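You operate a simulated robot arm through the tools that you are given. There is no shell and no other tool.

The job below is to be done with a simulated robot arm. You get a single attempt, and the scene is never put back.

## Task
Oil the patch on lower block 75 from the green tray and store it in the extras drawer.
Fine: clamp it in the blue holder, use the cream cloth and felt pad; cloth back, holder lever free, drawer shut. Where these are worked on the way, their far stop is far enough and under half their travel is too little: holder lever. A coat counts when it lies all over at full strength: go over it till it gets no stronger.

The check looks at the end state, three seconds after you hand in, the way a careful person would. Anything else that was tipped, shoved, dropped, spilled or broken makes it a failure. Flat cloth is picked up by pressing the open fingertips on it (5 to 10 N) and closing them slowly along it; thin cloth reads only 2 to 8 mm in the jaws.

## Robot
A 6-joint arm with a two-finger gripper, fixed in place. Base frame: the origin is at the foot of the arm, x ahead of it, y to its left, z up. Readings come in mm, degrees, newtons and seconds.
Its first joint turns from -166.0 to 166.0 degrees. Payload 2.45 kg.
Tool frame: the origin (TCP) lies between the finger pads and is the grasp point; the fingertips stand 20 mm ahead of it; z points along the fingers, y is the line along which they close. The gripper opens to 140 mm. The gripper's body begins 168 mm behind the TCP.
Orientation is that of the tool frame in the base frame, as a unit quaternion [x, y, z, w]. With the fingers straight down and closing along the base's y, the tool's x points along the base's -x, its y along +y and its z along -z.

## Interface
- The arm moves only by the tool jog_arm. Its argument "steps" is text: rows parted by semicolons, each of 7 numbers parted by spaces: the shift along the tool's x, y, z in units of 50 mm (1.0 is 50 mm), then the turn, a rotation vector about the tool's x, y, z in units of 5 degrees (1.0 is 5 degrees), then the closure in counts, from 0 (fully open) to 255 (shut). In form: tx ty tz ax ay az fingers; .... A call has 1 to 20 rows; each row shifts and turns the commanded pose from where the row before left it, along the tool's axes as they then stand. A call with a number of a shift or a turn outside -1 to 1 is refused whole. Each row takes 0.2 s and may step no farther than 50 mm and 8.6 degrees from the row before; otherwise, or with a gripper value out of range, the whole call is refused. A pose out of reach is approached as far as the arm can. The call stops where the force on the tool passes 80 N (or 10 N more than at its start, if that is more) or the arm is blocked; 0.2 s more then pass. Each finger travels about 45 mm/s and halts on what it meets, pressing with about 34 N; the grip force reading is that of the motor and also rises with nothing between the fingers. The clock runs only during rows and for 0.2 s after the last one: add rows that do not move to give the fingers time. It gives the time, the measured TCP pose, the force on the tool (base axes), the opening and the grip force at its end, in the units of the frame above (readings bear some noise), with the torque about the TCP (base axes, N m) and any sound that the robot's microphone picked up, and new pictures: "pictures" is both (left out), scene, wrist or none.
- Cameras (640 x 400 px; columns grow to the right, rows downward): "scene" is fixed at [219.5, -650.4, 1649.8]; the picture's right is [0.69, -0.72, 0.00], its down [-0.49, -0.47, -0.73] and it looks along [0.53, 0.51, -0.68] (base axes); focal length 342 px, centre (320, 200). "wrist" rides on the gripper at [78, 11, -209] in the tool frame; the picture's right is [-0.14, 0.99, 0.00], its down [-0.92, -0.13, -0.37] and it looks along [-0.36, -0.05, 0.93] (tool axes); focal length 280 px, centre (320, 200). There is no depth. A picture from a camera that has moved, and an enlarged one, comes with that camera's place and axes in the base frame and with its lens.
- inspect(camera, box): a new picture of the part [left, top, right, bottom] of that camera's present view, enlarged. No time passes.
- sign_off(): hands the job in; it is judged then, once.

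Nothing tells you positions but the pictures and the camera data. Unless the task says otherwise, let go and move clear before handing in.

The tools are called after "Request:" by a JSON object that holds its "name" and its "arguments". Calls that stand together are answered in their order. jog_arm: Moves the arm, as the interface text tells. Its arguments: {"type":"object","properties":{"steps":{"type":"string"},"pictures":{"type":"string","enum":["both","scene","wrist","none"]}},"required":["steps"]} The other tools are called the same way: inspect (camera, box) takes an enlarged picture of a part of a camera's view; sign_off () hands the job in.

At the start:

```text
time_s: 0.0
tool_pos: [776.8, -2.7, 1257.5]
tcp_rot: [0.0, 1.0, 0.0, 0.0]
contact_force: [0.1, 0.2, 0.5]
ft_torque: [-0.01, 0.02, -0.03]
gripper_width: 140.1
finger_force: 0.1
```

scene: 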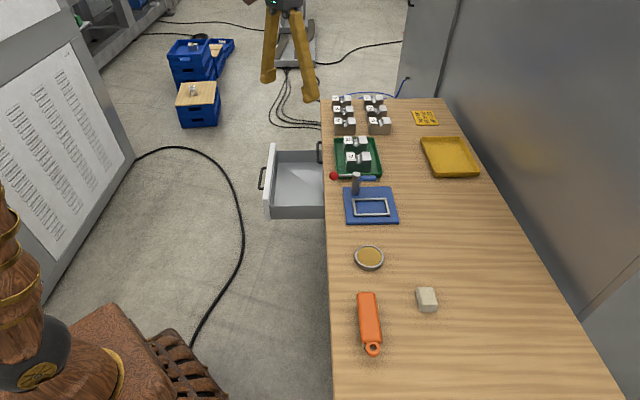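
wrist: 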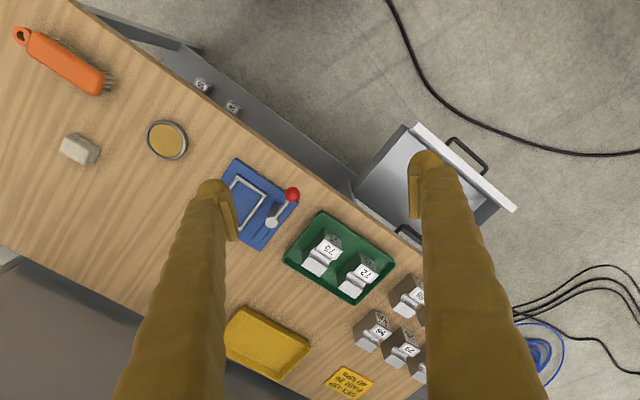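

I see a bench with a green tray holding two blocks (75 and 72), a blue holder with a red-knobbed lever, an oil dish, a felt pad, an orange brush, a yellow tray and an open drawer. I'll look closer before moving.

Request:
{"name": "inspect", "arguments": {"camera": "scene", "box": [310, 80, 490, 240]}}

Request:
{"name": "inspect", "arguments": {"camera": "scene", "box": [310, 230, 490, 370]}}

Request:
{"name": "inspect", "arguments": {"camera": "wrist", "box": [200, 140, 440, 400]}}

Request:
{"name": "inspect", "arguments": {"camera": "scene", "box": [240, 120, 420, 240]}}

Request:
{"name": "inspect", "arguments": {"camera": "wrist", "box": [0, 0, 300, 200]}}

```text
2.50 times, centred on (400, 160) of scene
camera zoom: at [219.5, -650.4, 1649.8], right [0.69, -0.72, 0.0], down [-0.49, -0.47, -0.73], along [0.53, 0.51, -0.68], focal length 854 px, centre (120, 300)
```

zoom: 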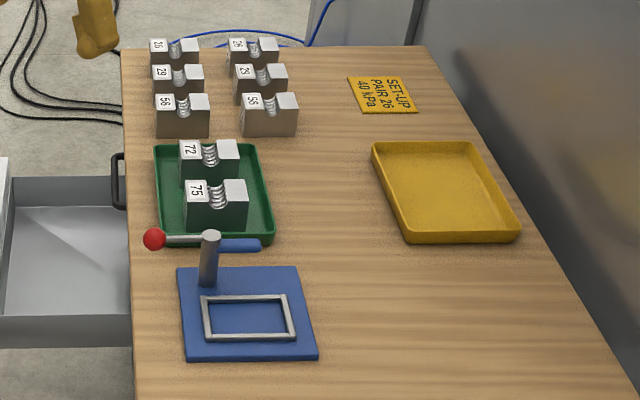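

```text
2.86 times, centred on (400, 300) of scene
camera zoom: at [219.5, -650.4, 1649.8], right [0.69, -0.72, 0.0], down [-0.49, -0.47, -0.73], along [0.53, 0.51, -0.68], focal length 976 px, centre (91, -86)
```

zoom: 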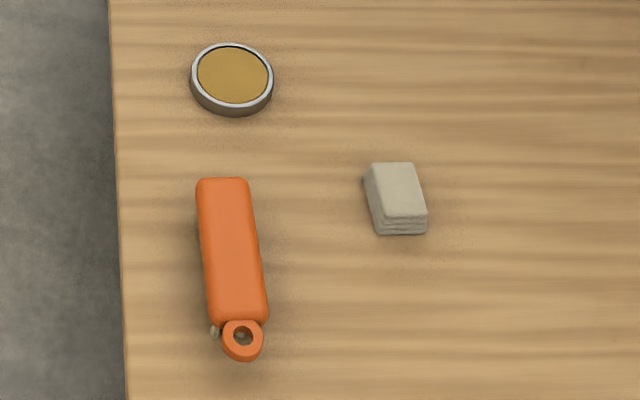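

```text
1.54 times, centred on (320, 270) of wrist
camera zoom: at [699.5, 8.2, 1465.8], right [0.14, 0.99, 0.0], down [0.92, -0.13, 0.37], along [0.36, -0.05, -0.93], focal length 431 px, centre (320, 92)
```

zoom: 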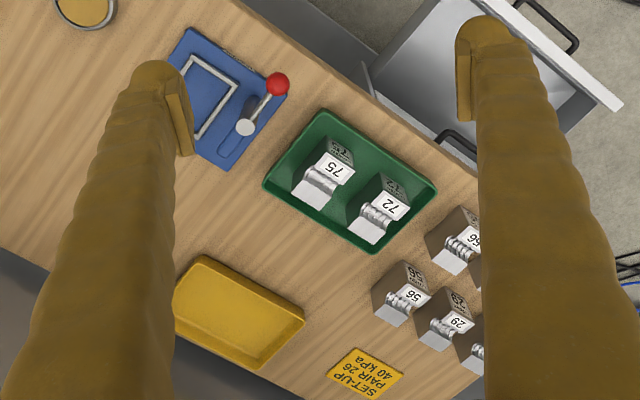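

```text
3.33 times, centred on (330, 180) of scene
camera zoom: at [219.5, -650.4, 1649.8], right [0.69, -0.72, 0.0], down [-0.49, -0.47, -0.73], along [0.53, 0.51, -0.68], focal length 1138 px, centre (287, 267)
```

zoom: 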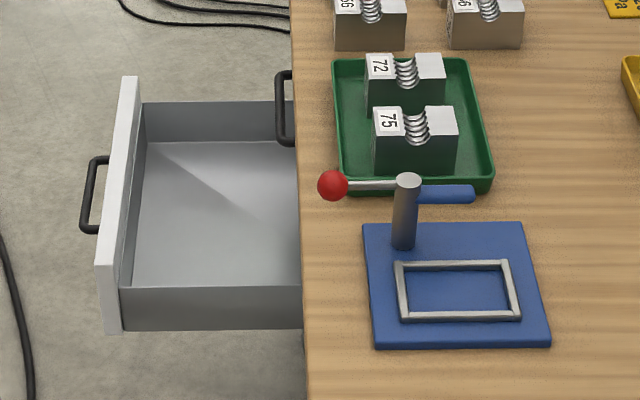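

```text
2.00 times, centred on (150, 100) of wrist
camera zoom: at [699.5, 8.2, 1465.8], right [0.14, 0.99, 0.0], down [0.92, -0.13, 0.37], along [0.36, -0.05, -0.93], focal length 561 px, centre (660, 400)
```

zoom: 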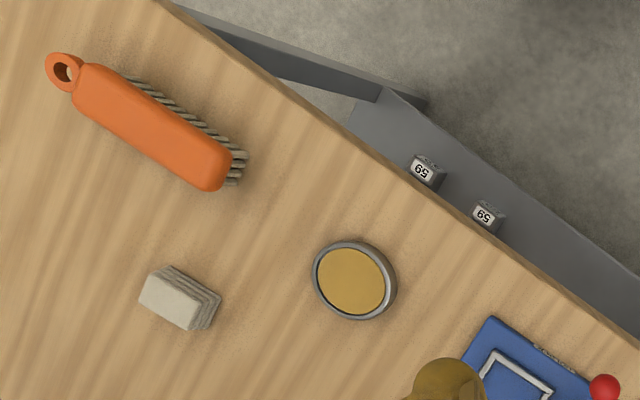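

The work surface seems to be at about z = 868 mm, running diagonally, with its front edge facing the robot. I'll zoom in on the blocks, drawer and labels before moving closer.

Request:
{"name": "inspect", "arguments": {"camera": "wrist", "box": [280, 205, 400, 305]}}

Request:
{"name": "inspect", "arguments": {"camera": "wrist", "box": [180, 60, 240, 120]}}

Request:
{"name": "inspect", "arguments": {"camera": "scene", "box": [325, 85, 405, 185]}}

Request:
{"name": "inspect", "arguments": {"camera": "wrist", "box": [340, 110, 520, 250]}}

Request:
{"name": "inspect", "arguments": {"camera": "wrist", "box": [210, 140, 310, 250]}}

```text
4.00 times, centred on (340, 255) of wrist
camera zoom: at [699.5, 8.2, 1465.8], right [0.14, 0.99, 0.0], down [0.92, -0.13, 0.37], along [0.36, -0.05, -0.93], focal length 1122 px, centre (240, -20)
```

zoom: 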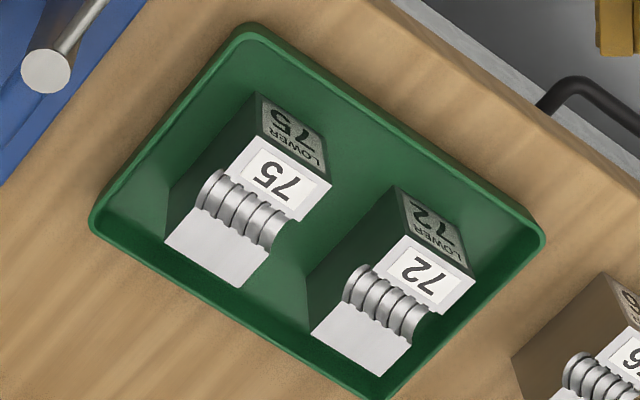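

```text
6.67 times, centred on (210, 90) of wrist
camera zoom: at [699.5, 8.2, 1465.8], right [0.14, 0.99, 0.0], down [0.92, -0.13, 0.37], along [0.36, -0.05, -0.93], focal length 1869 px, centre (1053, 933)
```

zoom: 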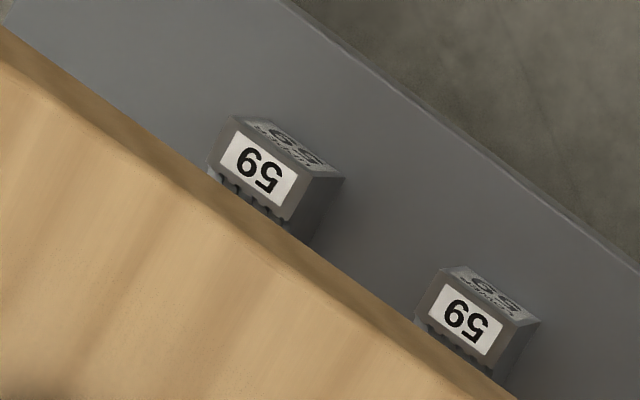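

```text
4.00 times, centred on (365, 135) of scene
camera zoom: at [219.5, -650.4, 1649.8], right [0.69, -0.72, 0.0], down [-0.49, -0.47, -0.73], along [0.53, 0.51, -0.68], focal length 1366 px, centre (140, 460)
```

zoom: 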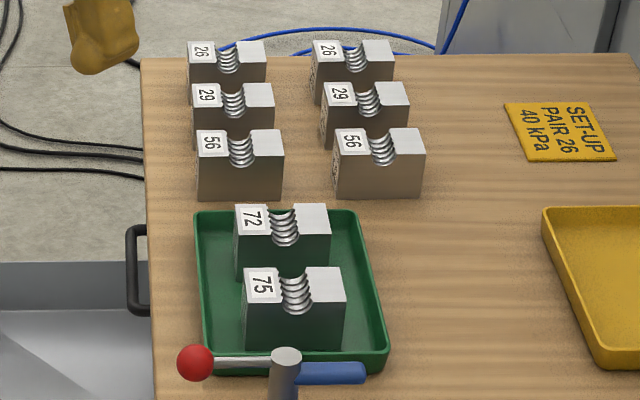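

```text
2.86 times, centred on (430, 180) of wrist
camera zoom: at [699.5, 8.2, 1465.8], right [0.14, 0.99, 0.0], down [0.92, -0.13, 0.37], along [0.36, -0.05, -0.93], focal length 801 px, centre (6, 257)
```

zoom: 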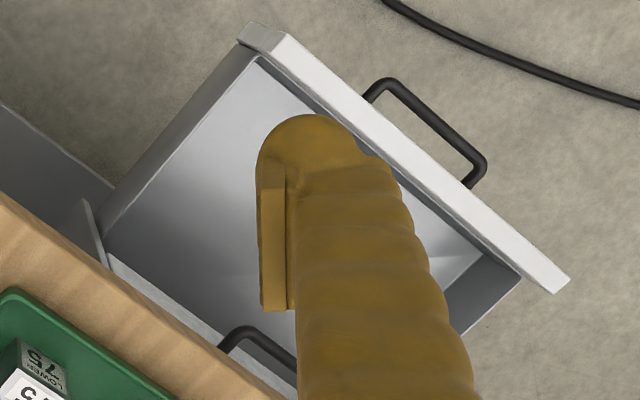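

```text
3.64 times, centred on (260, 195) of wrist
camera zoom: at [699.5, 8.2, 1465.8], right [0.14, 0.99, 0.0], down [0.92, -0.13, 0.37], along [0.36, -0.05, -0.93], focal length 1020 px, centre (538, 218)
```

zoom: 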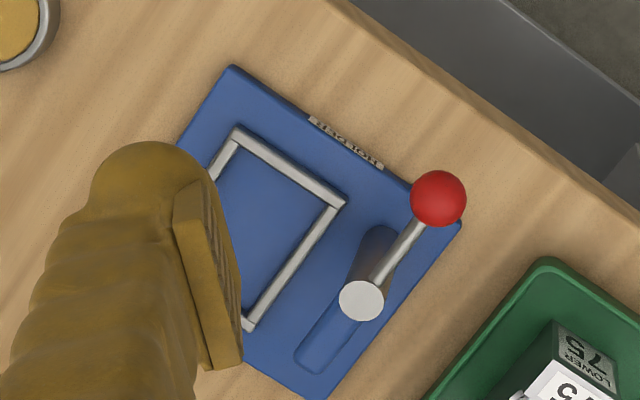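

Both tray blocks are "LOWER". The block to process is LOWER 75, the one nearest the holder. I'll move closer over the tray to see the patch and block geometry.

Request:
{"name": "jog_arm", "arguments": {"steps": "-0.6 -0.08 0.6 0 0 0 0; -0.6 -0.08 0.6 0 0 0 0; -0.6 -0.08 0.6 0 0 0 0; -0.6 -0.08 0.6 0 0 0 0; 0 0 0 0 0 0 0", "pictures": "both"}}

```text
time_s: 1.2
tool_pos: [898.4, -19.7, 1137.5]
tcp_rot: [0.0, 1.0, 0.0, 0.0]
contact_force: [-0.6, -0.2, -0.5]
ft_torque: [0.02, -0.01, 0.0]
gripper_width: 139.9
finger_force: 0.1
camera wrist: at [819.4, -7.7, 1345.5], right [0.14, 0.99, 0.0], down [0.92, -0.13, 0.37], along [0.37, -0.05, -0.93], focal length 280 px, centre (320, 200)
```

scene: 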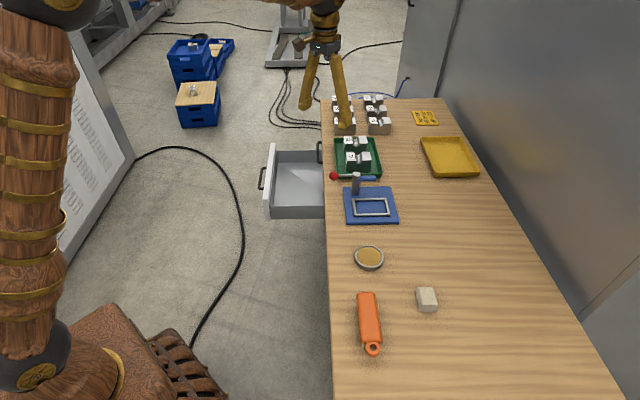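
wrist: 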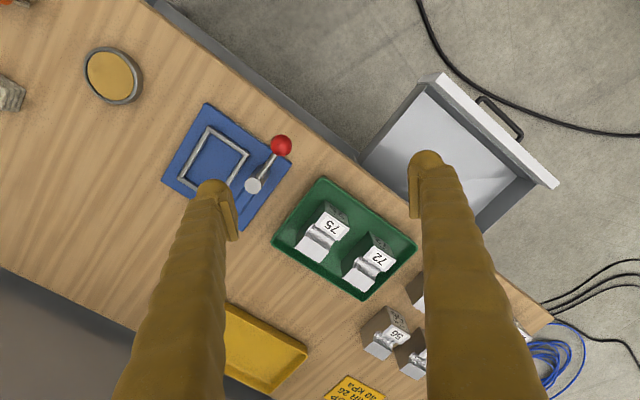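

The open drawer sits below the bench top, and a second handle (another, closed drawer) is just under the bench edge. I'll swing over to look at the drawer fronts to find which one is labelled "extras".

Request:
{"name": "jog_arm", "arguments": {"steps": "0.232 0.872 0 0 0 0 0; 0.232 0.872 0 0 0 0 0; 0.232 0.872 0 0 0 0 0; 0.232 0.872 0 0 0 0 0; 0.232 0.872 0 0 0 0 0; 0.232 0.872 0 0 0 0 0; 0.232 0.872 0 0 0 0 0; 0.232 0.872 0 0 0 0 0; 0.232 0.872 0 0 0 0 0; 0.232 0.872 0 0 0 0 0; 0 0 0 0 0 0.912 0; 0 0 0 0 0 0.912 0; 0 0 0 0 0 0.912 0; 0 0 0 0 0 0.912 0; 0 0 0 0 0 0.912 0; 0 0 0 0 0 0.912 0; 0 0 0 0 0 0.912 0; 0 0 0 0 0 0.912 0; 0 0 0 0 0 0.912 0; 0 0 0 0 0 0.912 0", "pictures": "both"}}

```text
time_s: 5.4
tool_pos: [783.6, 416.7, 1138.2]
tcp_rot: [0.389, 0.921, 0.0, 0.0]
contact_force: [-0.5, 0.2, -0.2]
ft_torque: [-0.02, 0.02, 0.0]
gripper_width: 140.2
finger_force: 0.1
camera wrist: at [734.9, 481.0, 1346.0], right [0.8, 0.59, 0.0], down [0.55, -0.75, 0.37], along [0.22, -0.3, -0.93], focal length 280 px, centre (320, 200)
```

scene: 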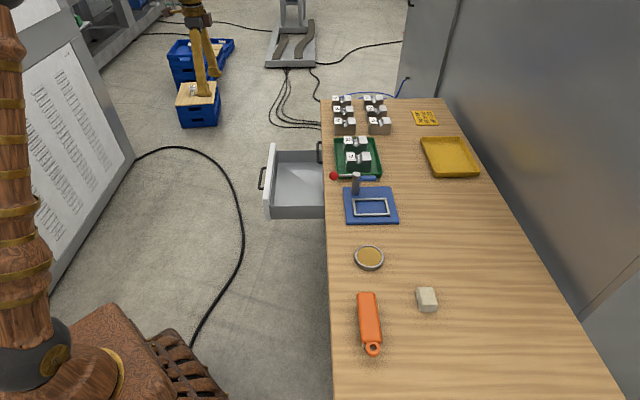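
wrist: 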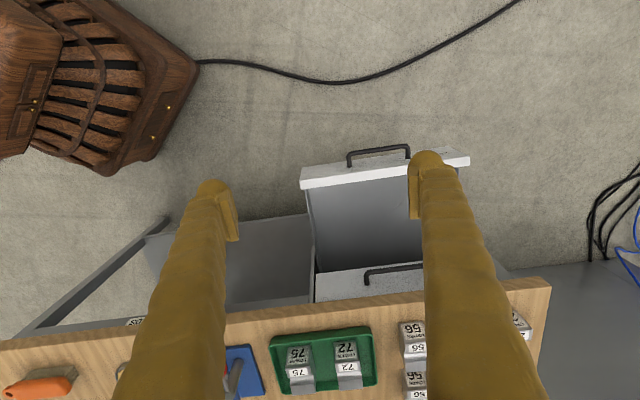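

Now I'll tilt the tool toward the bench and go down to look at the drawer fronts.

Request:
{"name": "jog_arm", "arguments": {"steps": "0 0 0 0 -1 0 0; 0 0 0 0 -1 0 0; 0 0 0 0 -1 0 0; 0 0 0 0 -1 0 0; 0 0 0 0 -1 0 0; 0 0 0 0 -1 0 0; 0 0 0 0 -1 0 0; 0 0 0 0 -1 0 0; 0 0 0 0 -1 0 0; 0.65 0 0.65 0 0 0 0; 0.65 0 0.65 0 0 0 0; 0.65 0 0.65 0 0 0 0; 0.65 0 0.65 0 0 0 0; 0.65 0 0.65 0 0 0 0; 0.65 0 0.65 0 0 0 0; 0.65 0 0.65 0 0 0 0", "pictures": "both"}}

```text
time_s: 8.8
tool_pos: [780.4, 417.9, 815.2]
tcp_rot: [0.358, 0.852, -0.147, 0.353]
contact_force: [-0.2, -0.7, 0.2]
ft_torque: [0.04, 0.02, 0.02]
gripper_width: 140.3
finger_force: 0.1
camera wrist: at [646.6, 571.0, 907.0], right [0.78, 0.62, 0.1], down [0.18, -0.37, 0.91], along [0.6, -0.69, -0.4], focal length 280 px, centre (320, 200)
```

scene: 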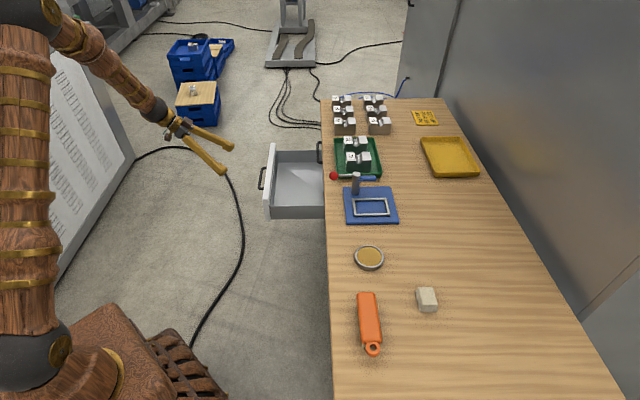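
wrist: 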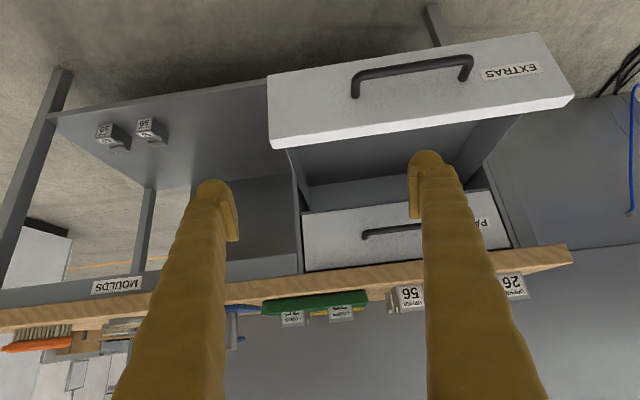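

The open lower drawer is labelled EXTRAS, so it's already open for storing. Let me zoom for details of the drawer.

Request:
{"name": "inspect", "arguments": {"camera": "wrist", "box": [260, 20, 580, 280]}}

Request:
{"name": "inspect", "arguments": {"camera": "wrist", "box": [230, 270, 560, 340]}}

```text
1.54 times, centred on (420, 150) of wrist
camera zoom: at [646.6, 571.0, 907.0], right [0.78, 0.62, 0.1], down [0.18, -0.37, 0.91], along [0.6, -0.69, -0.4], focal length 431 px, centre (166, 277)
```

zoom: 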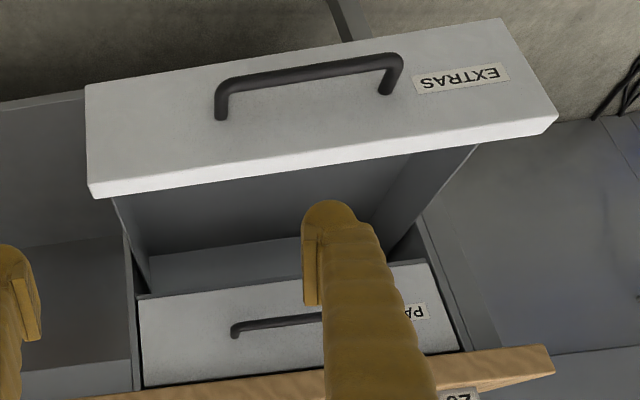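

```text
1.94 times, centred on (395, 305) of wrist
camera zoom: at [646.6, 571.0, 907.0], right [0.78, 0.62, 0.1], down [0.18, -0.37, 0.91], along [0.6, -0.69, -0.4], focal length 544 px, centre (174, -4)
```

zoom: 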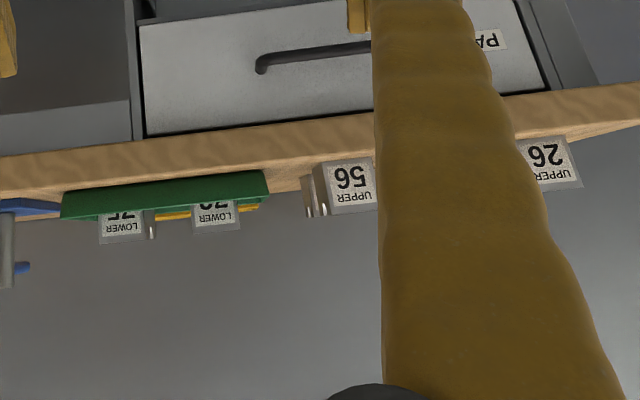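

The drawer target is clear. Now I'll go back up, level the tool and move over the tray/holder for a close look at block 75 and its patch.

Request:
{"name": "jog_arm", "arguments": {"steps": "-0.65 0 -0.65 0 0 0 0; -0.65 0 -0.65 0 0 0 0; -0.65 0 -0.65 0 0 0 0; -0.65 0 -0.65 0 0 0 0; -0.65 0 -0.65 0 0 0 0; -0.65 0 -0.65 0 0 0 0; -0.65 0 -0.65 0 0 0 0; 0 0 0 0 1 0 0; 0 0 0 0 1 0 0; 0 0 0 0 1 0 0; 0 0 0 0 1 0 0; 0 0 0 0 1 0 0; 0 0 0 0 1 0 0; 0 0 0 0 1 0 0; 0 0 0 0 1 0 0; 0 0 0 0 1 0 0", "pictures": "none"}}

```text
time_s: 12.2
tool_pos: [781.0, 415.8, 1137.9]
tcp_rot: [0.387, 0.922, 0.0, -0.001]
contact_force: [0.0, 0.3, -0.2]
ft_torque: [0.0, 0.0, -0.03]
gripper_width: 140.1
finger_force: 0.0
```

Request:
{"name": "jog_arm", "arguments": {"steps": "-0.9 -0.317 0.156 0 0 0 0; -0.9 -0.317 0.156 0 0 0 0; -0.9 -0.317 0.156 0 0 0 0; -0.9 -0.317 0.156 0 0 0 0; -0.9 -0.317 0.156 0 0 0 0; -0.9 -0.317 0.156 0 0 0 0; -0.9 -0.317 0.156 0 0 0 0; -0.9 -0.317 0.156 0 0 0 0; -0.9 -0.317 0.156 0 0 0 0; -0.9 -0.317 0.156 0 0 0 0; 0 0 0 0 0 0 0", "pictures": "both"}}

```text
time_s: 14.6
tool_pos: [984.6, -15.8, 1059.0]
tcp_rot: [0.387, 0.922, 0.0, 0.0]
contact_force: [0.2, 0.0, 0.2]
ft_torque: [0.01, 0.01, -0.05]
gripper_width: 140.0
finger_force: 0.0
camera wrist: at [936.9, 49.0, 1268.1], right [0.8, 0.59, 0.0], down [0.55, -0.75, 0.37], along [0.22, -0.3, -0.93], focal length 280 px, centre (320, 200)
```

scene: 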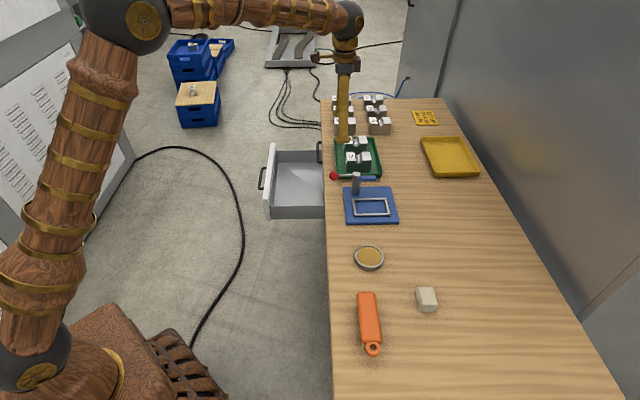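
wrist: 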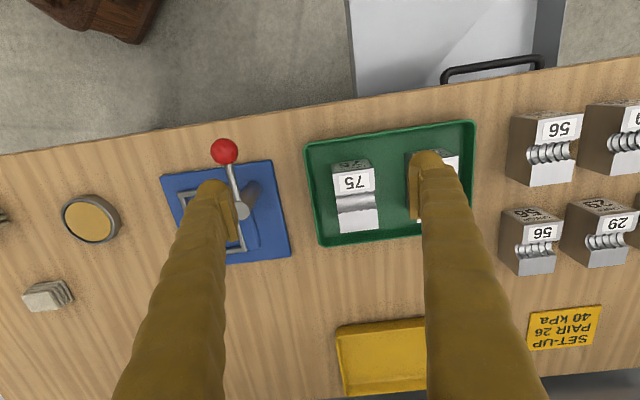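

Request:
{"name": "inspect", "arguments": {"camera": "wrist", "box": [300, 140, 420, 250]}}

Request:
{"name": "inspect", "arguments": {"camera": "wrist", "box": [150, 120, 310, 270]}}

Request:
{"name": "inspect", "arguments": {"camera": "wrist", "box": [0, 180, 140, 320]}}

Request:
{"name": "inspect", "arguments": {"camera": "wrist", "box": [480, 90, 640, 290]}}

```text
3.64 times, centred on (360, 195) of wrist
camera zoom: at [936.9, 49.0, 1268.1], right [0.8, 0.59, 0.0], down [0.55, -0.75, 0.37], along [0.22, -0.3, -0.93], focal length 1020 px, centre (174, 218)
```

zoom: 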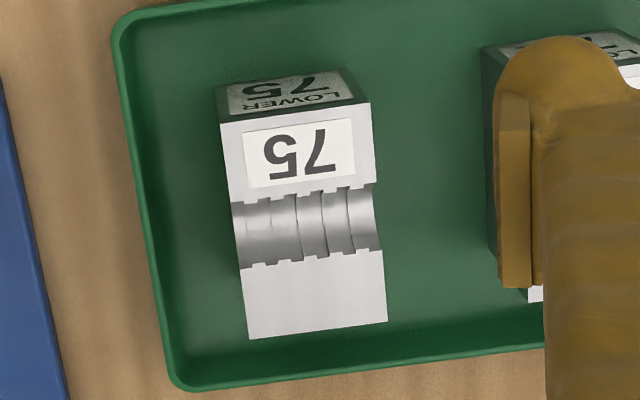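

```text
2.67 times, centred on (230, 195) of wrist
camera zoom: at [936.9, 49.0, 1268.1], right [0.8, 0.59, 0.0], down [0.55, -0.75, 0.37], along [0.22, -0.3, -0.93], focal length 748 px, centre (560, 213)
```

zoom: 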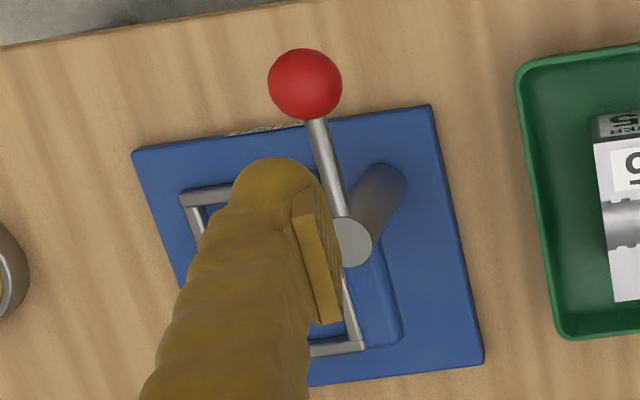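

```text
2.86 times, centred on (70, 250) of wrist
camera zoom: at [936.9, 49.0, 1268.1], right [0.8, 0.59, 0.0], down [0.55, -0.75, 0.37], along [0.22, -0.3, -0.93], focal length 801 px, centre (1034, 57)
```

zoom: 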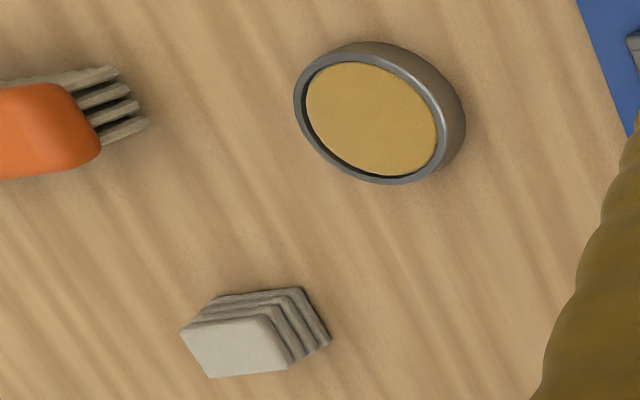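

```text
2.00 times, centred on (560, 190) of wrist
camera zoom: at [936.9, 49.0, 1268.1], right [0.8, 0.59, 0.0], down [0.55, -0.75, 0.37], along [0.22, -0.3, -0.93], focal length 561 px, centre (-160, 220)
```

zoom: 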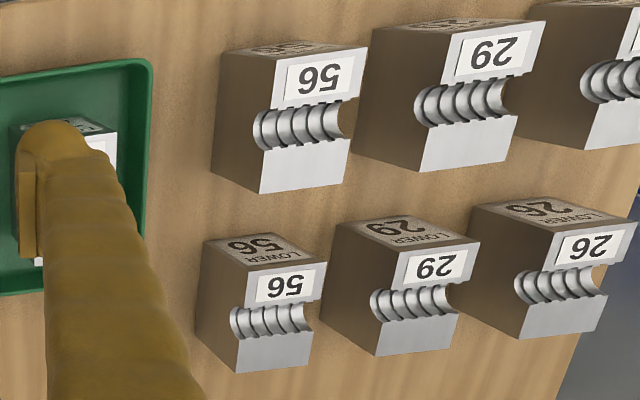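

Request:
{"name": "inspect", "arguments": {"camera": "scene", "box": [335, 130, 385, 180]}}

Request:
{"name": "inspect", "arguments": {"camera": "wrist", "box": [325, 155, 390, 240]}}

```text
8.00 times, centred on (360, 155) of scene
camera zoom: at [219.5, -650.4, 1649.8], right [0.69, -0.72, 0.0], down [-0.49, -0.47, -0.73], along [0.53, 0.51, -0.68], focal length 2732 px, centre (0, 560)
```

zoom: 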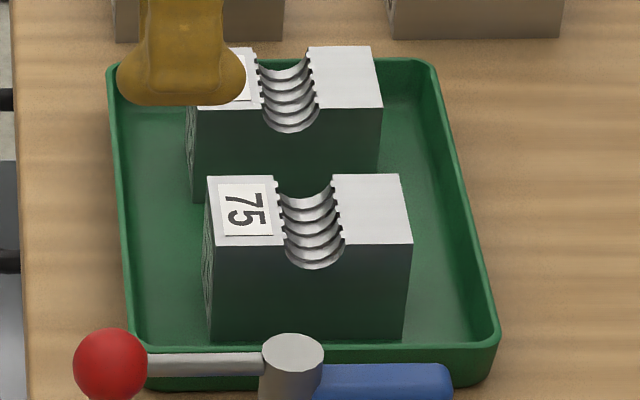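

```text
4.71 times, centred on (358, 198) of wrist
camera zoom: at [936.9, 49.0, 1268.1], right [0.8, 0.59, 0.0], down [0.55, -0.75, 0.37], along [0.22, -0.3, -0.93], focal length 1320 px, centre (144, 212)
```

zoom: 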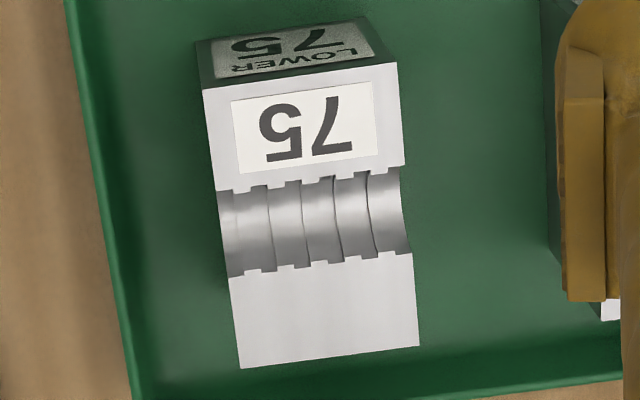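

Block 75's top centre comes out around (1060, -37, 914). I can't see any marked patch from here, so it may be on a hidden face. I'll test whether the arm reaches above the block with the tool vertical.

Request:
{"name": "jog_arm", "arguments": {"steps": "-0.68 0.395 0.3 0 0 0 0; -0.68 0.395 0.3 0 0 0 0; 0 0 0 0 0 0 0", "pictures": "both"}}

```text
time_s: 15.4
tool_pos: [1059.4, -36.4, 1030.2]
tcp_rot: [0.388, 0.922, 0.0, -0.001]
contact_force: [0.4, -0.4, 0.1]
ft_torque: [-0.01, -0.02, 0.03]
gripper_width: 140.2
finger_force: 0.1
camera wrist: at [1012.5, 28.3, 1237.1], right [0.8, 0.59, 0.0], down [0.55, -0.75, 0.37], along [0.22, -0.3, -0.93], focal length 280 px, centre (320, 200)
```

scene: 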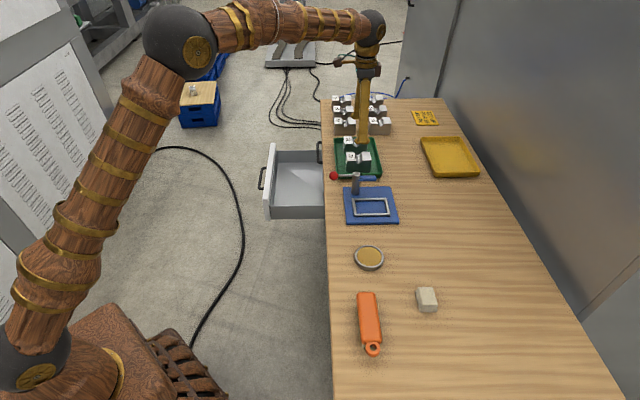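
wrist: 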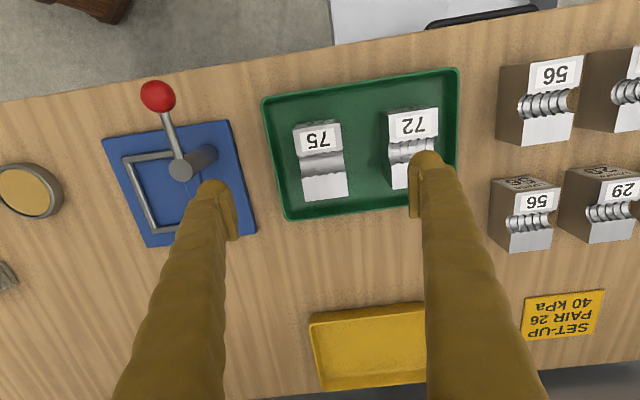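

The arm reaches and sits centred over block 75. I'll narrow the jaws to about 80 mm and come down to just above the block top to check the clearance.

Request:
{"name": "jog_arm", "arguments": {"steps": "0 0 0.4 0 0 0 105; 0 0 0.4 0 0 0 105; 0 0 0.4 0 0 0 105; 0 0 0.4 0 0 0 105; 0 0 0 0 0 0 105", "pictures": "both"}}

Request:
{"name": "inspect", "arguments": {"camera": "scene", "box": [325, 110, 405, 190]}}

Request:
{"name": "inspect", "arguments": {"camera": "wrist", "box": [200, 80, 440, 260]}}

```text
time_s: 16.6
tool_pos: [1059.1, -36.2, 950.7]
tcp_rot: [0.387, 0.922, 0.0, 0.0]
contact_force: [0.3, 0.2, 0.4]
ft_torque: [0.0, -0.01, 0.02]
gripper_width: 82.2
finger_force: 0.1
camera wrist: at [1012.0, 27.6, 1158.4], right [0.8, 0.59, 0.0], down [0.55, -0.75, 0.37], along [0.22, -0.3, -0.93], focal length 280 px, centre (320, 200)
```

scene: 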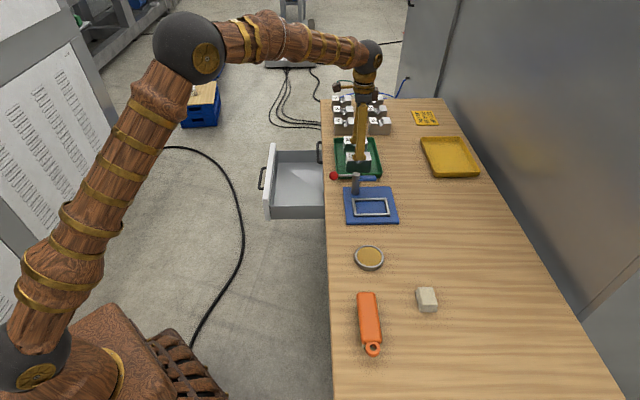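
wrist: 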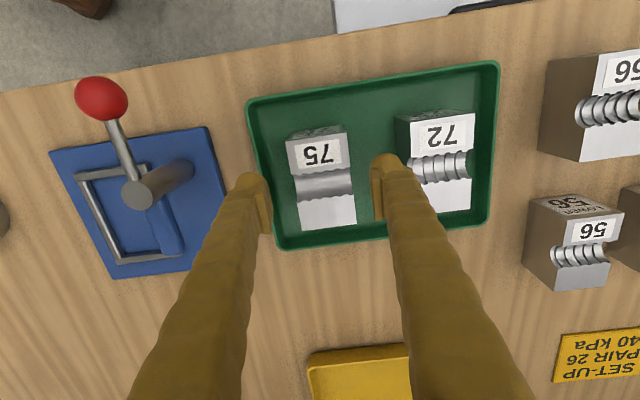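

```text
5.00 times, centred on (365, 150) of scene
camera zoom: at [219.5, -650.4, 1649.8], right [0.69, -0.72, 0.0], down [-0.49, -0.47, -0.73], along [0.53, 0.51, -0.68], focal length 1707 px, centre (95, 450)
```

zoom: 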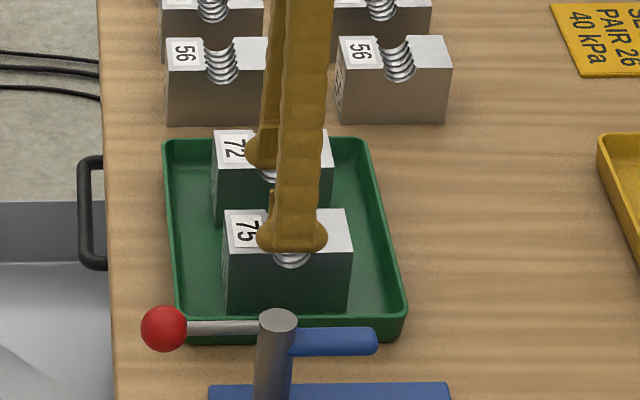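

```text
2.22 times, centred on (320, 170) of wrist
camera zoom: at [1012.0, 27.6, 1158.4], right [0.8, 0.59, 0.0], down [0.55, -0.75, 0.37], along [0.22, -0.3, -0.93], focal length 623 px, centre (320, 267)
```

zoom: 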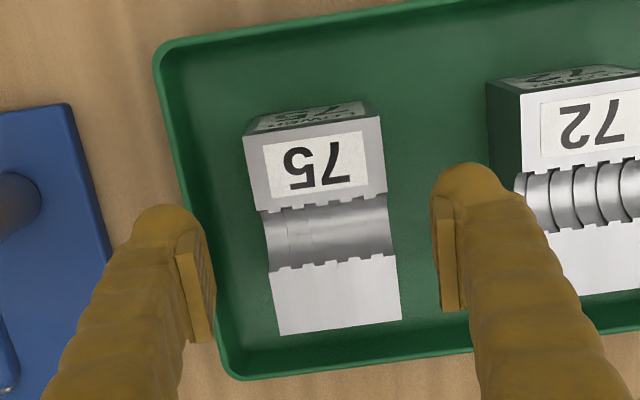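

Alignment looks good, with clearance on both sides. I'll go down and grip block 75.

Request:
{"name": "jog_arm", "arguments": {"steps": "0 0.04 0.4 0 0 0 105; 0 0 0.4 0 0 0 105; 0 0 0.36 0 0 0 105; 0 0 0 0 0 0 105", "pictures": "wrist"}}

```text
time_s: 17.6
tool_pos: [1061.0, -35.3, 892.2]
tcp_rot: [0.388, 0.921, -0.001, 0.0]
contact_force: [-0.8, -0.1, 0.4]
ft_torque: [-0.01, 0.0, 0.05]
gripper_width: 82.2
finger_force: 0.2
camera wrist: at [1014.4, 29.3, 1099.7], right [0.8, 0.59, 0.0], down [0.55, -0.75, 0.37], along [0.22, -0.3, -0.93], focal length 280 px, centre (320, 200)
```

wrist: 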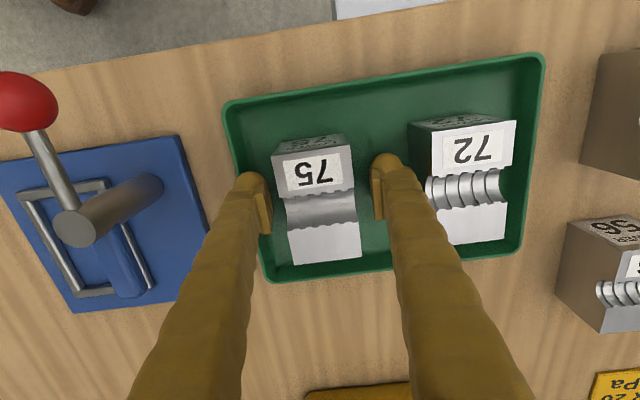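

Request:
{"name": "jog_arm", "arguments": {"steps": "0 0 0 0 0 0 140; 0 0 0 0 0 0 150; 0 0 0 0 0 0 170; 0 0 0 0 0 0 200; 0 0 0 0 0 0 255; 0 0 0 0 0 0 255; 0 0 0 0 0 0 255", "pictures": "wrist"}}

```text
time_s: 19.2
tool_pos: [1060.8, -34.7, 892.3]
tcp_rot: [0.387, 0.922, 0.0, 0.0]
contact_force: [-1.2, -0.9, 0.0]
ft_torque: [0.01, -0.02, -0.03]
gripper_width: 55.5
finger_force: 34.5
camera wrist: at [1014.4, 29.3, 1099.8], right [0.8, 0.59, 0.0], down [0.55, -0.75, 0.37], along [0.22, -0.3, -0.93], focal length 280 px, centre (320, 200)
```

wrist: 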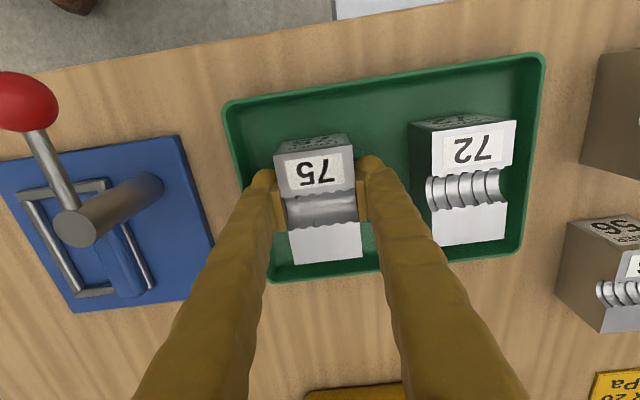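

Gripped at 55.5 mm. Lifting it clear of the tray.

Request:
{"name": "jog_arm", "arguments": {"steps": "0 0 -0.2 0 0 0 255; 0 0 -0.4 0 0 0 255; 0 0 -0.7 0 0 0 255; 0 0 -0.9 0 0 0 255; 0 0 -0.9 0 0 0 255; 0 0 -0.9 0 0 0 255; 0 0 0 0 0 0 255", "pictures": "both"}}

```text
time_s: 20.8
tool_pos: [1060.9, -35.7, 1092.5]
tcp_rot: [0.388, 0.922, 0.0, 0.0]
contact_force: [1.2, -0.2, 0.5]
ft_torque: [-0.01, -0.01, 0.02]
gripper_width: 0.0
finger_force: 28.5
camera wrist: at [1013.8, 28.8, 1300.6], right [0.8, 0.59, 0.0], down [0.55, -0.75, 0.37], along [0.22, -0.3, -0.93], focal length 280 px, centre (320, 200)
```

scene: 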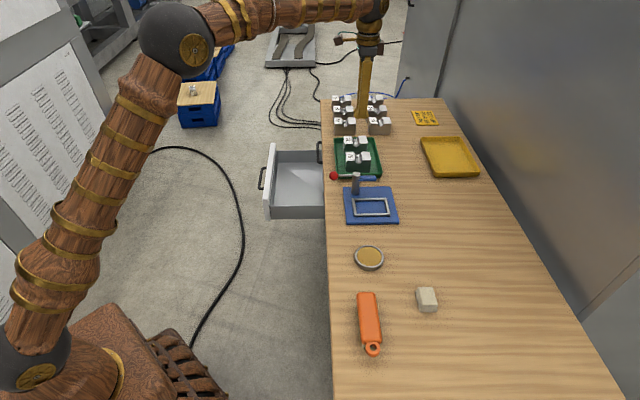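
wrist: 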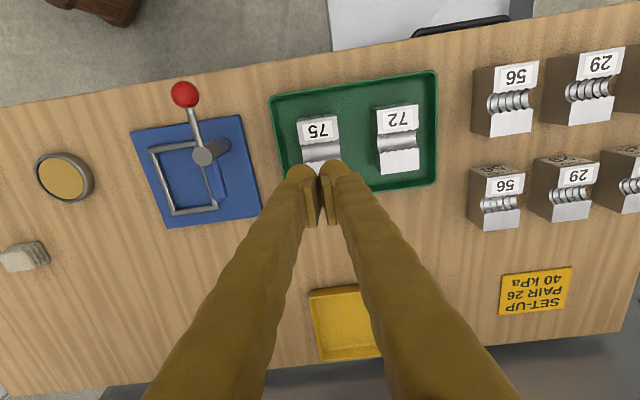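

The block slipped out and stayed in the tray. I'll check that it hasn't moved and work out why.

Request:
{"name": "inspect", "arguments": {"camera": "wrist", "box": [260, 60, 450, 200]}}

Request:
{"name": "inspect", "arguments": {"camera": "scene", "box": [325, 110, 405, 190]}}

```text
2.86 times, centred on (355, 130) of wrist
camera zoom: at [1013.8, 28.8, 1300.6], right [0.8, 0.59, 0.0], down [0.55, -0.75, 0.37], along [0.22, -0.3, -0.93], focal length 801 px, centre (220, 400)
```

zoom: 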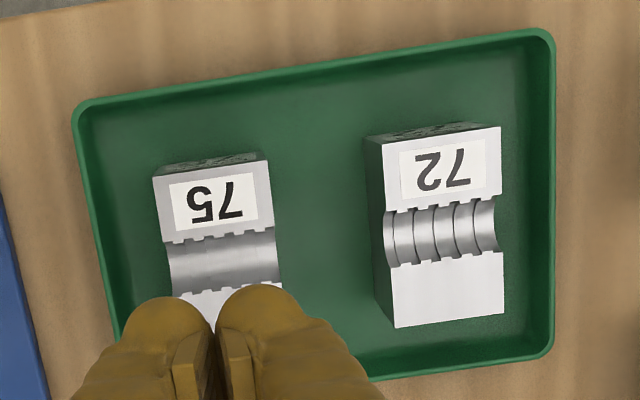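

```text
5.00 times, centred on (365, 150) of scene
camera zoom: at [219.5, -650.4, 1649.8], right [0.69, -0.72, 0.0], down [-0.49, -0.47, -0.73], along [0.53, 0.51, -0.68], focal length 1707 px, centre (95, 450)
```

zoom: 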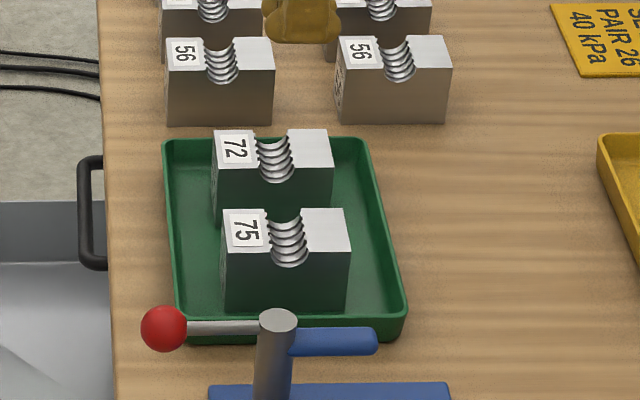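

The block is undisturbed. I'll regrip it deeper and lift in small steps while watching the forces.

Request:
{"name": "jog_arm", "arguments": {"steps": "0 0 0 0 0 0 100; 0 0 0.8 0 0 0 100; 0 0 0.8 0 0 0 100; 0 0 0.8 0 0 0 100; 0 0 0.8 0 0 0 100; 0 0 0.5 0 0 0 100; 0 0 0.3 0 0 0 100; 0 0 0 0 0 0 100", "pictures": "wrist"}}

```text
time_s: 22.6
tool_pos: [1062.2, -34.4, 891.1]
tcp_rot: [0.388, 0.922, -0.001, -0.001]
contact_force: [0.6, 0.8, 0.4]
ft_torque: [-0.02, 0.04, 0.04]
gripper_width: 84.8
finger_force: 0.1
camera wrist: at [1013.8, 29.7, 1099.2], right [0.8, 0.59, 0.0], down [0.55, -0.75, 0.37], along [0.22, -0.3, -0.93], focal length 280 px, centre (320, 200)
```

wrist: 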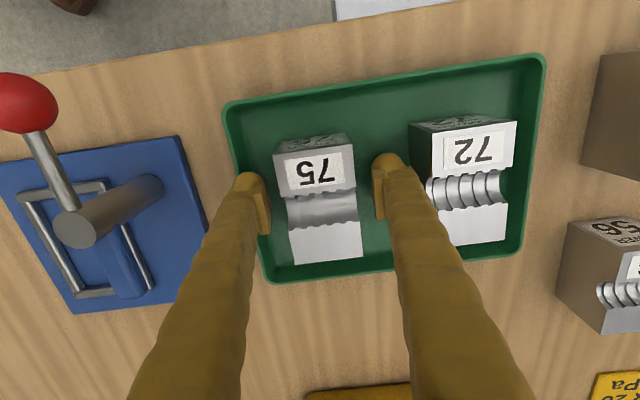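

Request:
{"name": "jog_arm", "arguments": {"steps": "0 0 0.08 0 0 0 100; 0 0 0.08 0 0 0 100; 0 0 0 0 0 0 130; 0 0 0 0 0 0 150; 0 0 0 0 0 0 200; 0 0 0 0 0 0 255; 0 0 0 0 0 0 255; 0 0 0 0 0 0 255", "pictures": "none"}}

Request:
{"name": "jog_arm", "arguments": {"steps": "0 0 -0.02 0 0 0 255; 0 0 -0.02 0 0 0 255; 0 0 -0.02 0 0 0 255; 0 0 0 0 0 0 255", "pictures": "wrist"}}

```text
time_s: 24.4
tool_pos: [1059.8, -34.2, 879.8]
tcp_rot: [0.387, 0.922, -0.001, -0.002]
contact_force: [0.6, 0.0, -0.6]
ft_torque: [0.01, 0.01, 0.02]
gripper_width: 56.4
finger_force: 34.2
```

```text
time_s: 25.4
tool_pos: [1060.9, -35.5, 886.7]
tcp_rot: [0.388, 0.922, 0.0, 0.0]
contact_force: [-0.3, 1.1, -7.0]
ft_torque: [0.03, 0.02, 0.03]
gripper_width: 56.4
finger_force: 34.1
camera wrist: at [1013.6, 28.9, 1094.5], right [0.8, 0.59, 0.0], down [0.55, -0.75, 0.37], along [0.22, -0.3, -0.93], focal length 280 px, centre (320, 200)
```

wrist: 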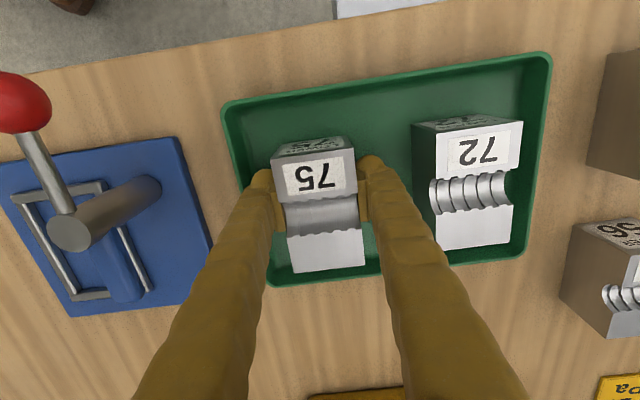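

Now the tool carries about 7 N, which is the block's weight. I'll keep lifting slowly.

Request:
{"name": "jog_arm", "arguments": {"steps": "0 0 -0.05 0 0 0 255; 0 0 -0.08 0 0 0 255; 0 0 -0.1 0 0 0 255; 0 0 -0.1 0 0 0 255; 0 0 -0.1 0 0 0 255; 0 0 -0.1 0 0 0 255; 0 0 -0.1 0 0 0 255; 0 0 0 0 0 0 255", "pictures": "both"}}

Request:
{"name": "inspect", "arguments": {"camera": "scene", "box": [325, 110, 405, 190]}}

```text
time_s: 27.2
tool_pos: [1060.1, -35.6, 917.5]
tcp_rot: [0.388, 0.922, 0.0, 0.0]
contact_force: [-0.1, 0.2, -6.5]
ft_torque: [0.04, -0.01, -0.02]
gripper_width: 56.7
finger_force: 34.4
camera wrist: at [1013.9, 29.0, 1126.1], right [0.8, 0.59, 0.0], down [0.55, -0.75, 0.37], along [0.22, -0.3, -0.93], focal length 280 px, centre (320, 200)
```

scene: 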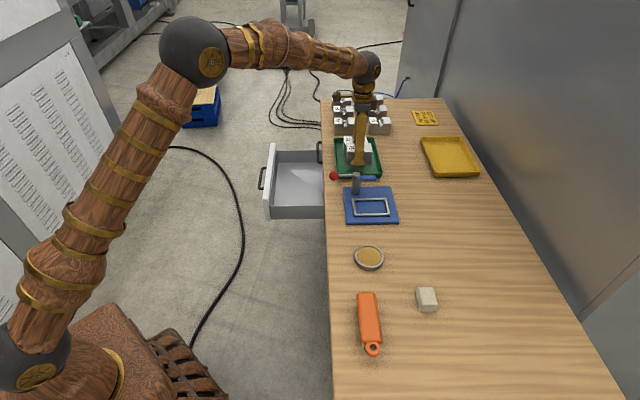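
wrist: 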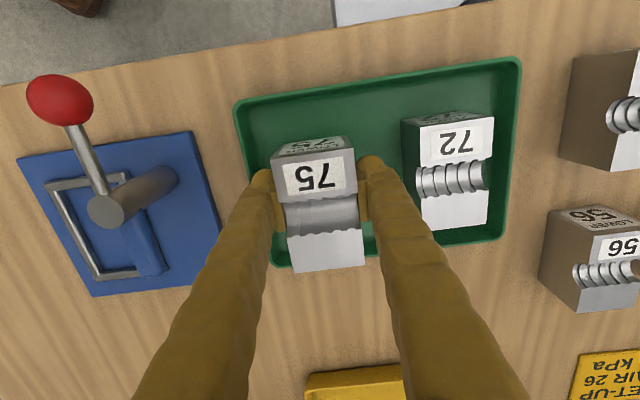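

```text
5.00 times, centred on (365, 150) of scene
camera zoom: at [219.5, -650.4, 1649.8], right [0.69, -0.72, 0.0], down [-0.49, -0.47, -0.73], along [0.53, 0.51, -0.68], focal length 1707 px, centre (95, 450)
```

zoom: 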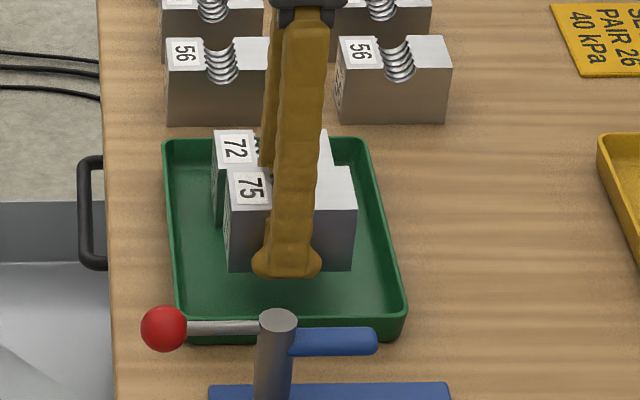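

The deeper grip holds. I'll raise the block further, gently.

Request:
{"name": "jog_arm", "arguments": {"steps": "0 0 -0.15 0 0 0 255; 0 0 -0.2 0 0 0 255; 0 0 -0.25 0 0 0 255; 0 0 -0.3 0 0 0 255; 0 0 -0.3 0 0 0 255; 0 0 -0.3 0 0 0 255; 0 0 -0.3 0 0 0 255; 0 0 -0.3 0 0 0 255; 0 0 -0.3 0 0 0 255; 0 0 -0.3 0 0 0 255; 0 0 -0.2 0 0 0 255; 0 0 -0.1 0 0 0 255; 0 0 0 0 0 0 255", "pictures": "both"}}

```text
time_s: 30.0
tool_pos: [1060.4, -35.4, 1069.6]
tcp_rot: [0.388, 0.922, 0.0, 0.0]
contact_force: [-0.3, -0.1, -6.4]
ft_torque: [0.05, -0.01, -0.01]
gripper_width: 56.4
finger_force: 33.8
camera wrist: at [1013.7, 29.1, 1276.4], right [0.8, 0.59, 0.0], down [0.55, -0.75, 0.37], along [0.22, -0.3, -0.93], focal length 280 px, centre (320, 200)
```

scene: 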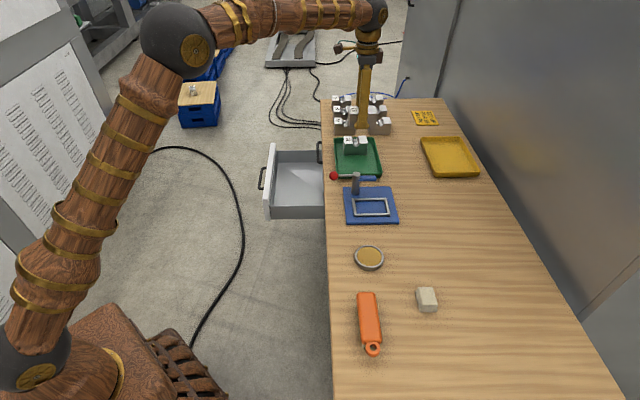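
wrist: 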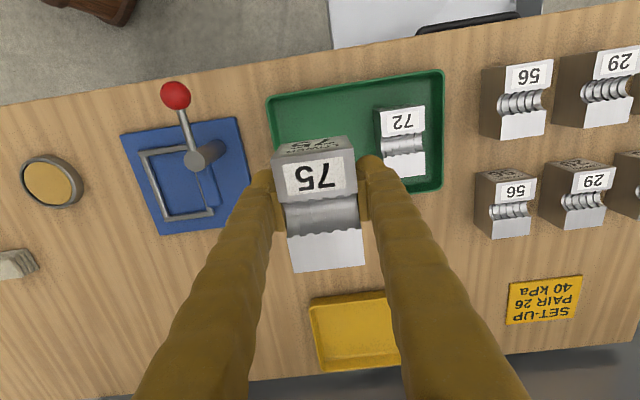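

Request:
{"name": "jog_arm", "arguments": {"steps": "0 -0.1 -0.09 0 0 0 255; 0 -0.2 -0.09 0 0 0 255; 0 -0.35 -0.09 0 0 0 255; 0 -0.5 -0.09 0 0 0 255; 0 -0.5 -0.09 0 0 0 255; 0 -0.5 -0.09 0 0 0 255; 0 -0.5 -0.09 0 0 0 255; 0 -0.5 -0.09 0 0 0 255; 0 -0.5 -0.09 0 0 0 255; 0 -0.5 -0.09 0 0 0 255; 0 -0.5 -0.09 0 0 0 255; 0 -0.5 -0.09 0 0 0 255; 0 -0.5 -0.09 0 0 0 255; 0 -0.5 -0.09 0 0 0 255; 0 -0.5 -0.09 0 0 0 255; 0 -0.35 -0.09 0 0 0 255; 0 -0.2 -0.09 0 0 0 255; 0 -0.1 -0.09 0 0 0 255; 0 0 0 0 0 0 255", "pictures": "scene"}}

```text
time_s: 34.0
tool_pos: [800.1, -289.9, 1149.1]
tcp_rot: [0.387, 0.922, 0.0, 0.0]
contact_force: [-0.4, 0.3, -6.4]
ft_torque: [0.0, 0.05, 0.02]
gripper_width: 56.5
finger_force: 34.0
```

scene: 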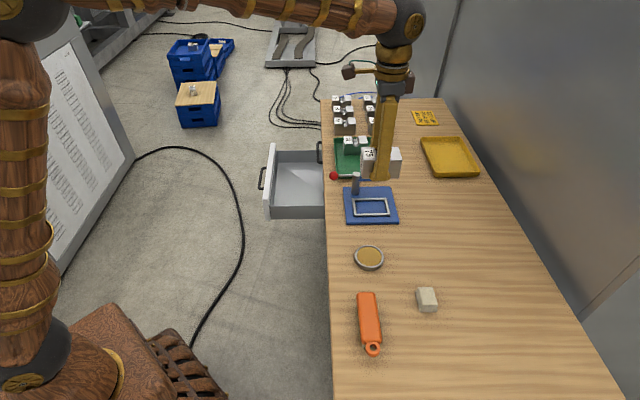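

Request:
{"name": "jog_arm", "arguments": {"steps": "0 0 0 0 0 0.5 255; 0 0 0 0 0 1 255; 0 0 0 0 0 1 255; 0 0 0 0 0 1 255; 0 0 0 0 0 1 255; 0 0 0 0 0 1 255; 0 0 0 0 0 1 255; 0 0 0 0 0 1 255; 0 0 0 0 0 1 255; 0 0 0 0 0 1 255; 0 0 0 0 0 1 255; 0 0 0 0 0 1 255; 0 0 0 0 0 1 255; 0 0 0 0 0 1 255; 0 0 0 0 0 1 255; 0 0 0 0 0 1 255; 0 0 0 0 0 1 255; 0 0 0 0 0 1 255; 0 0 0 0 0 0.5 255; 0 0 0 0 0 0 255", "pictures": "scene"}}

Request:
{"name": "inspect", "arguments": {"camera": "scene", "box": [340, 120, 440, 200]}}

```text
time_s: 38.2
tool_pos: [800.5, -290.1, 1149.5]
tcp_rot: [0.926, 0.377, 0.0, 0.0]
contact_force: [-0.3, 0.2, -7.2]
ft_torque: [0.04, -0.04, -0.01]
gripper_width: 56.6
finger_force: 34.0
```

scene: 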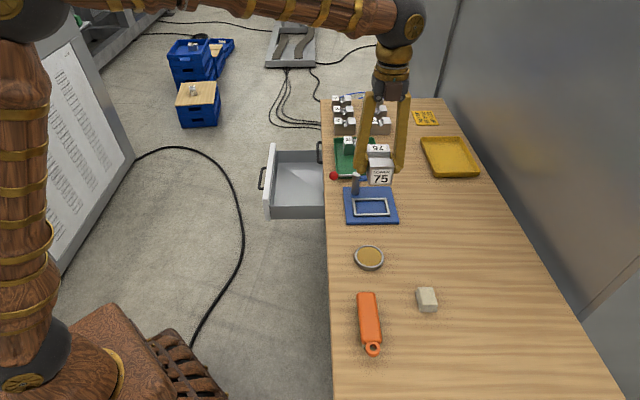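

```text
5.00 times, centred on (390, 160) of scene
camera zoom: at [219.5, -650.4, 1649.8], right [0.69, -0.72, 0.0], down [-0.49, -0.47, -0.73], along [0.53, 0.51, -0.68], focal length 1707 px, centre (-30, 400)
```

zoom: 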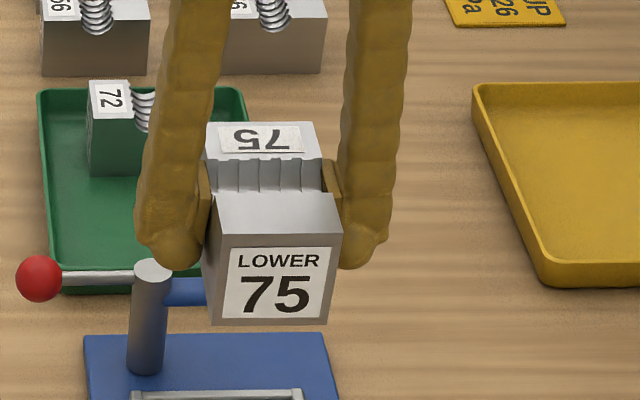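

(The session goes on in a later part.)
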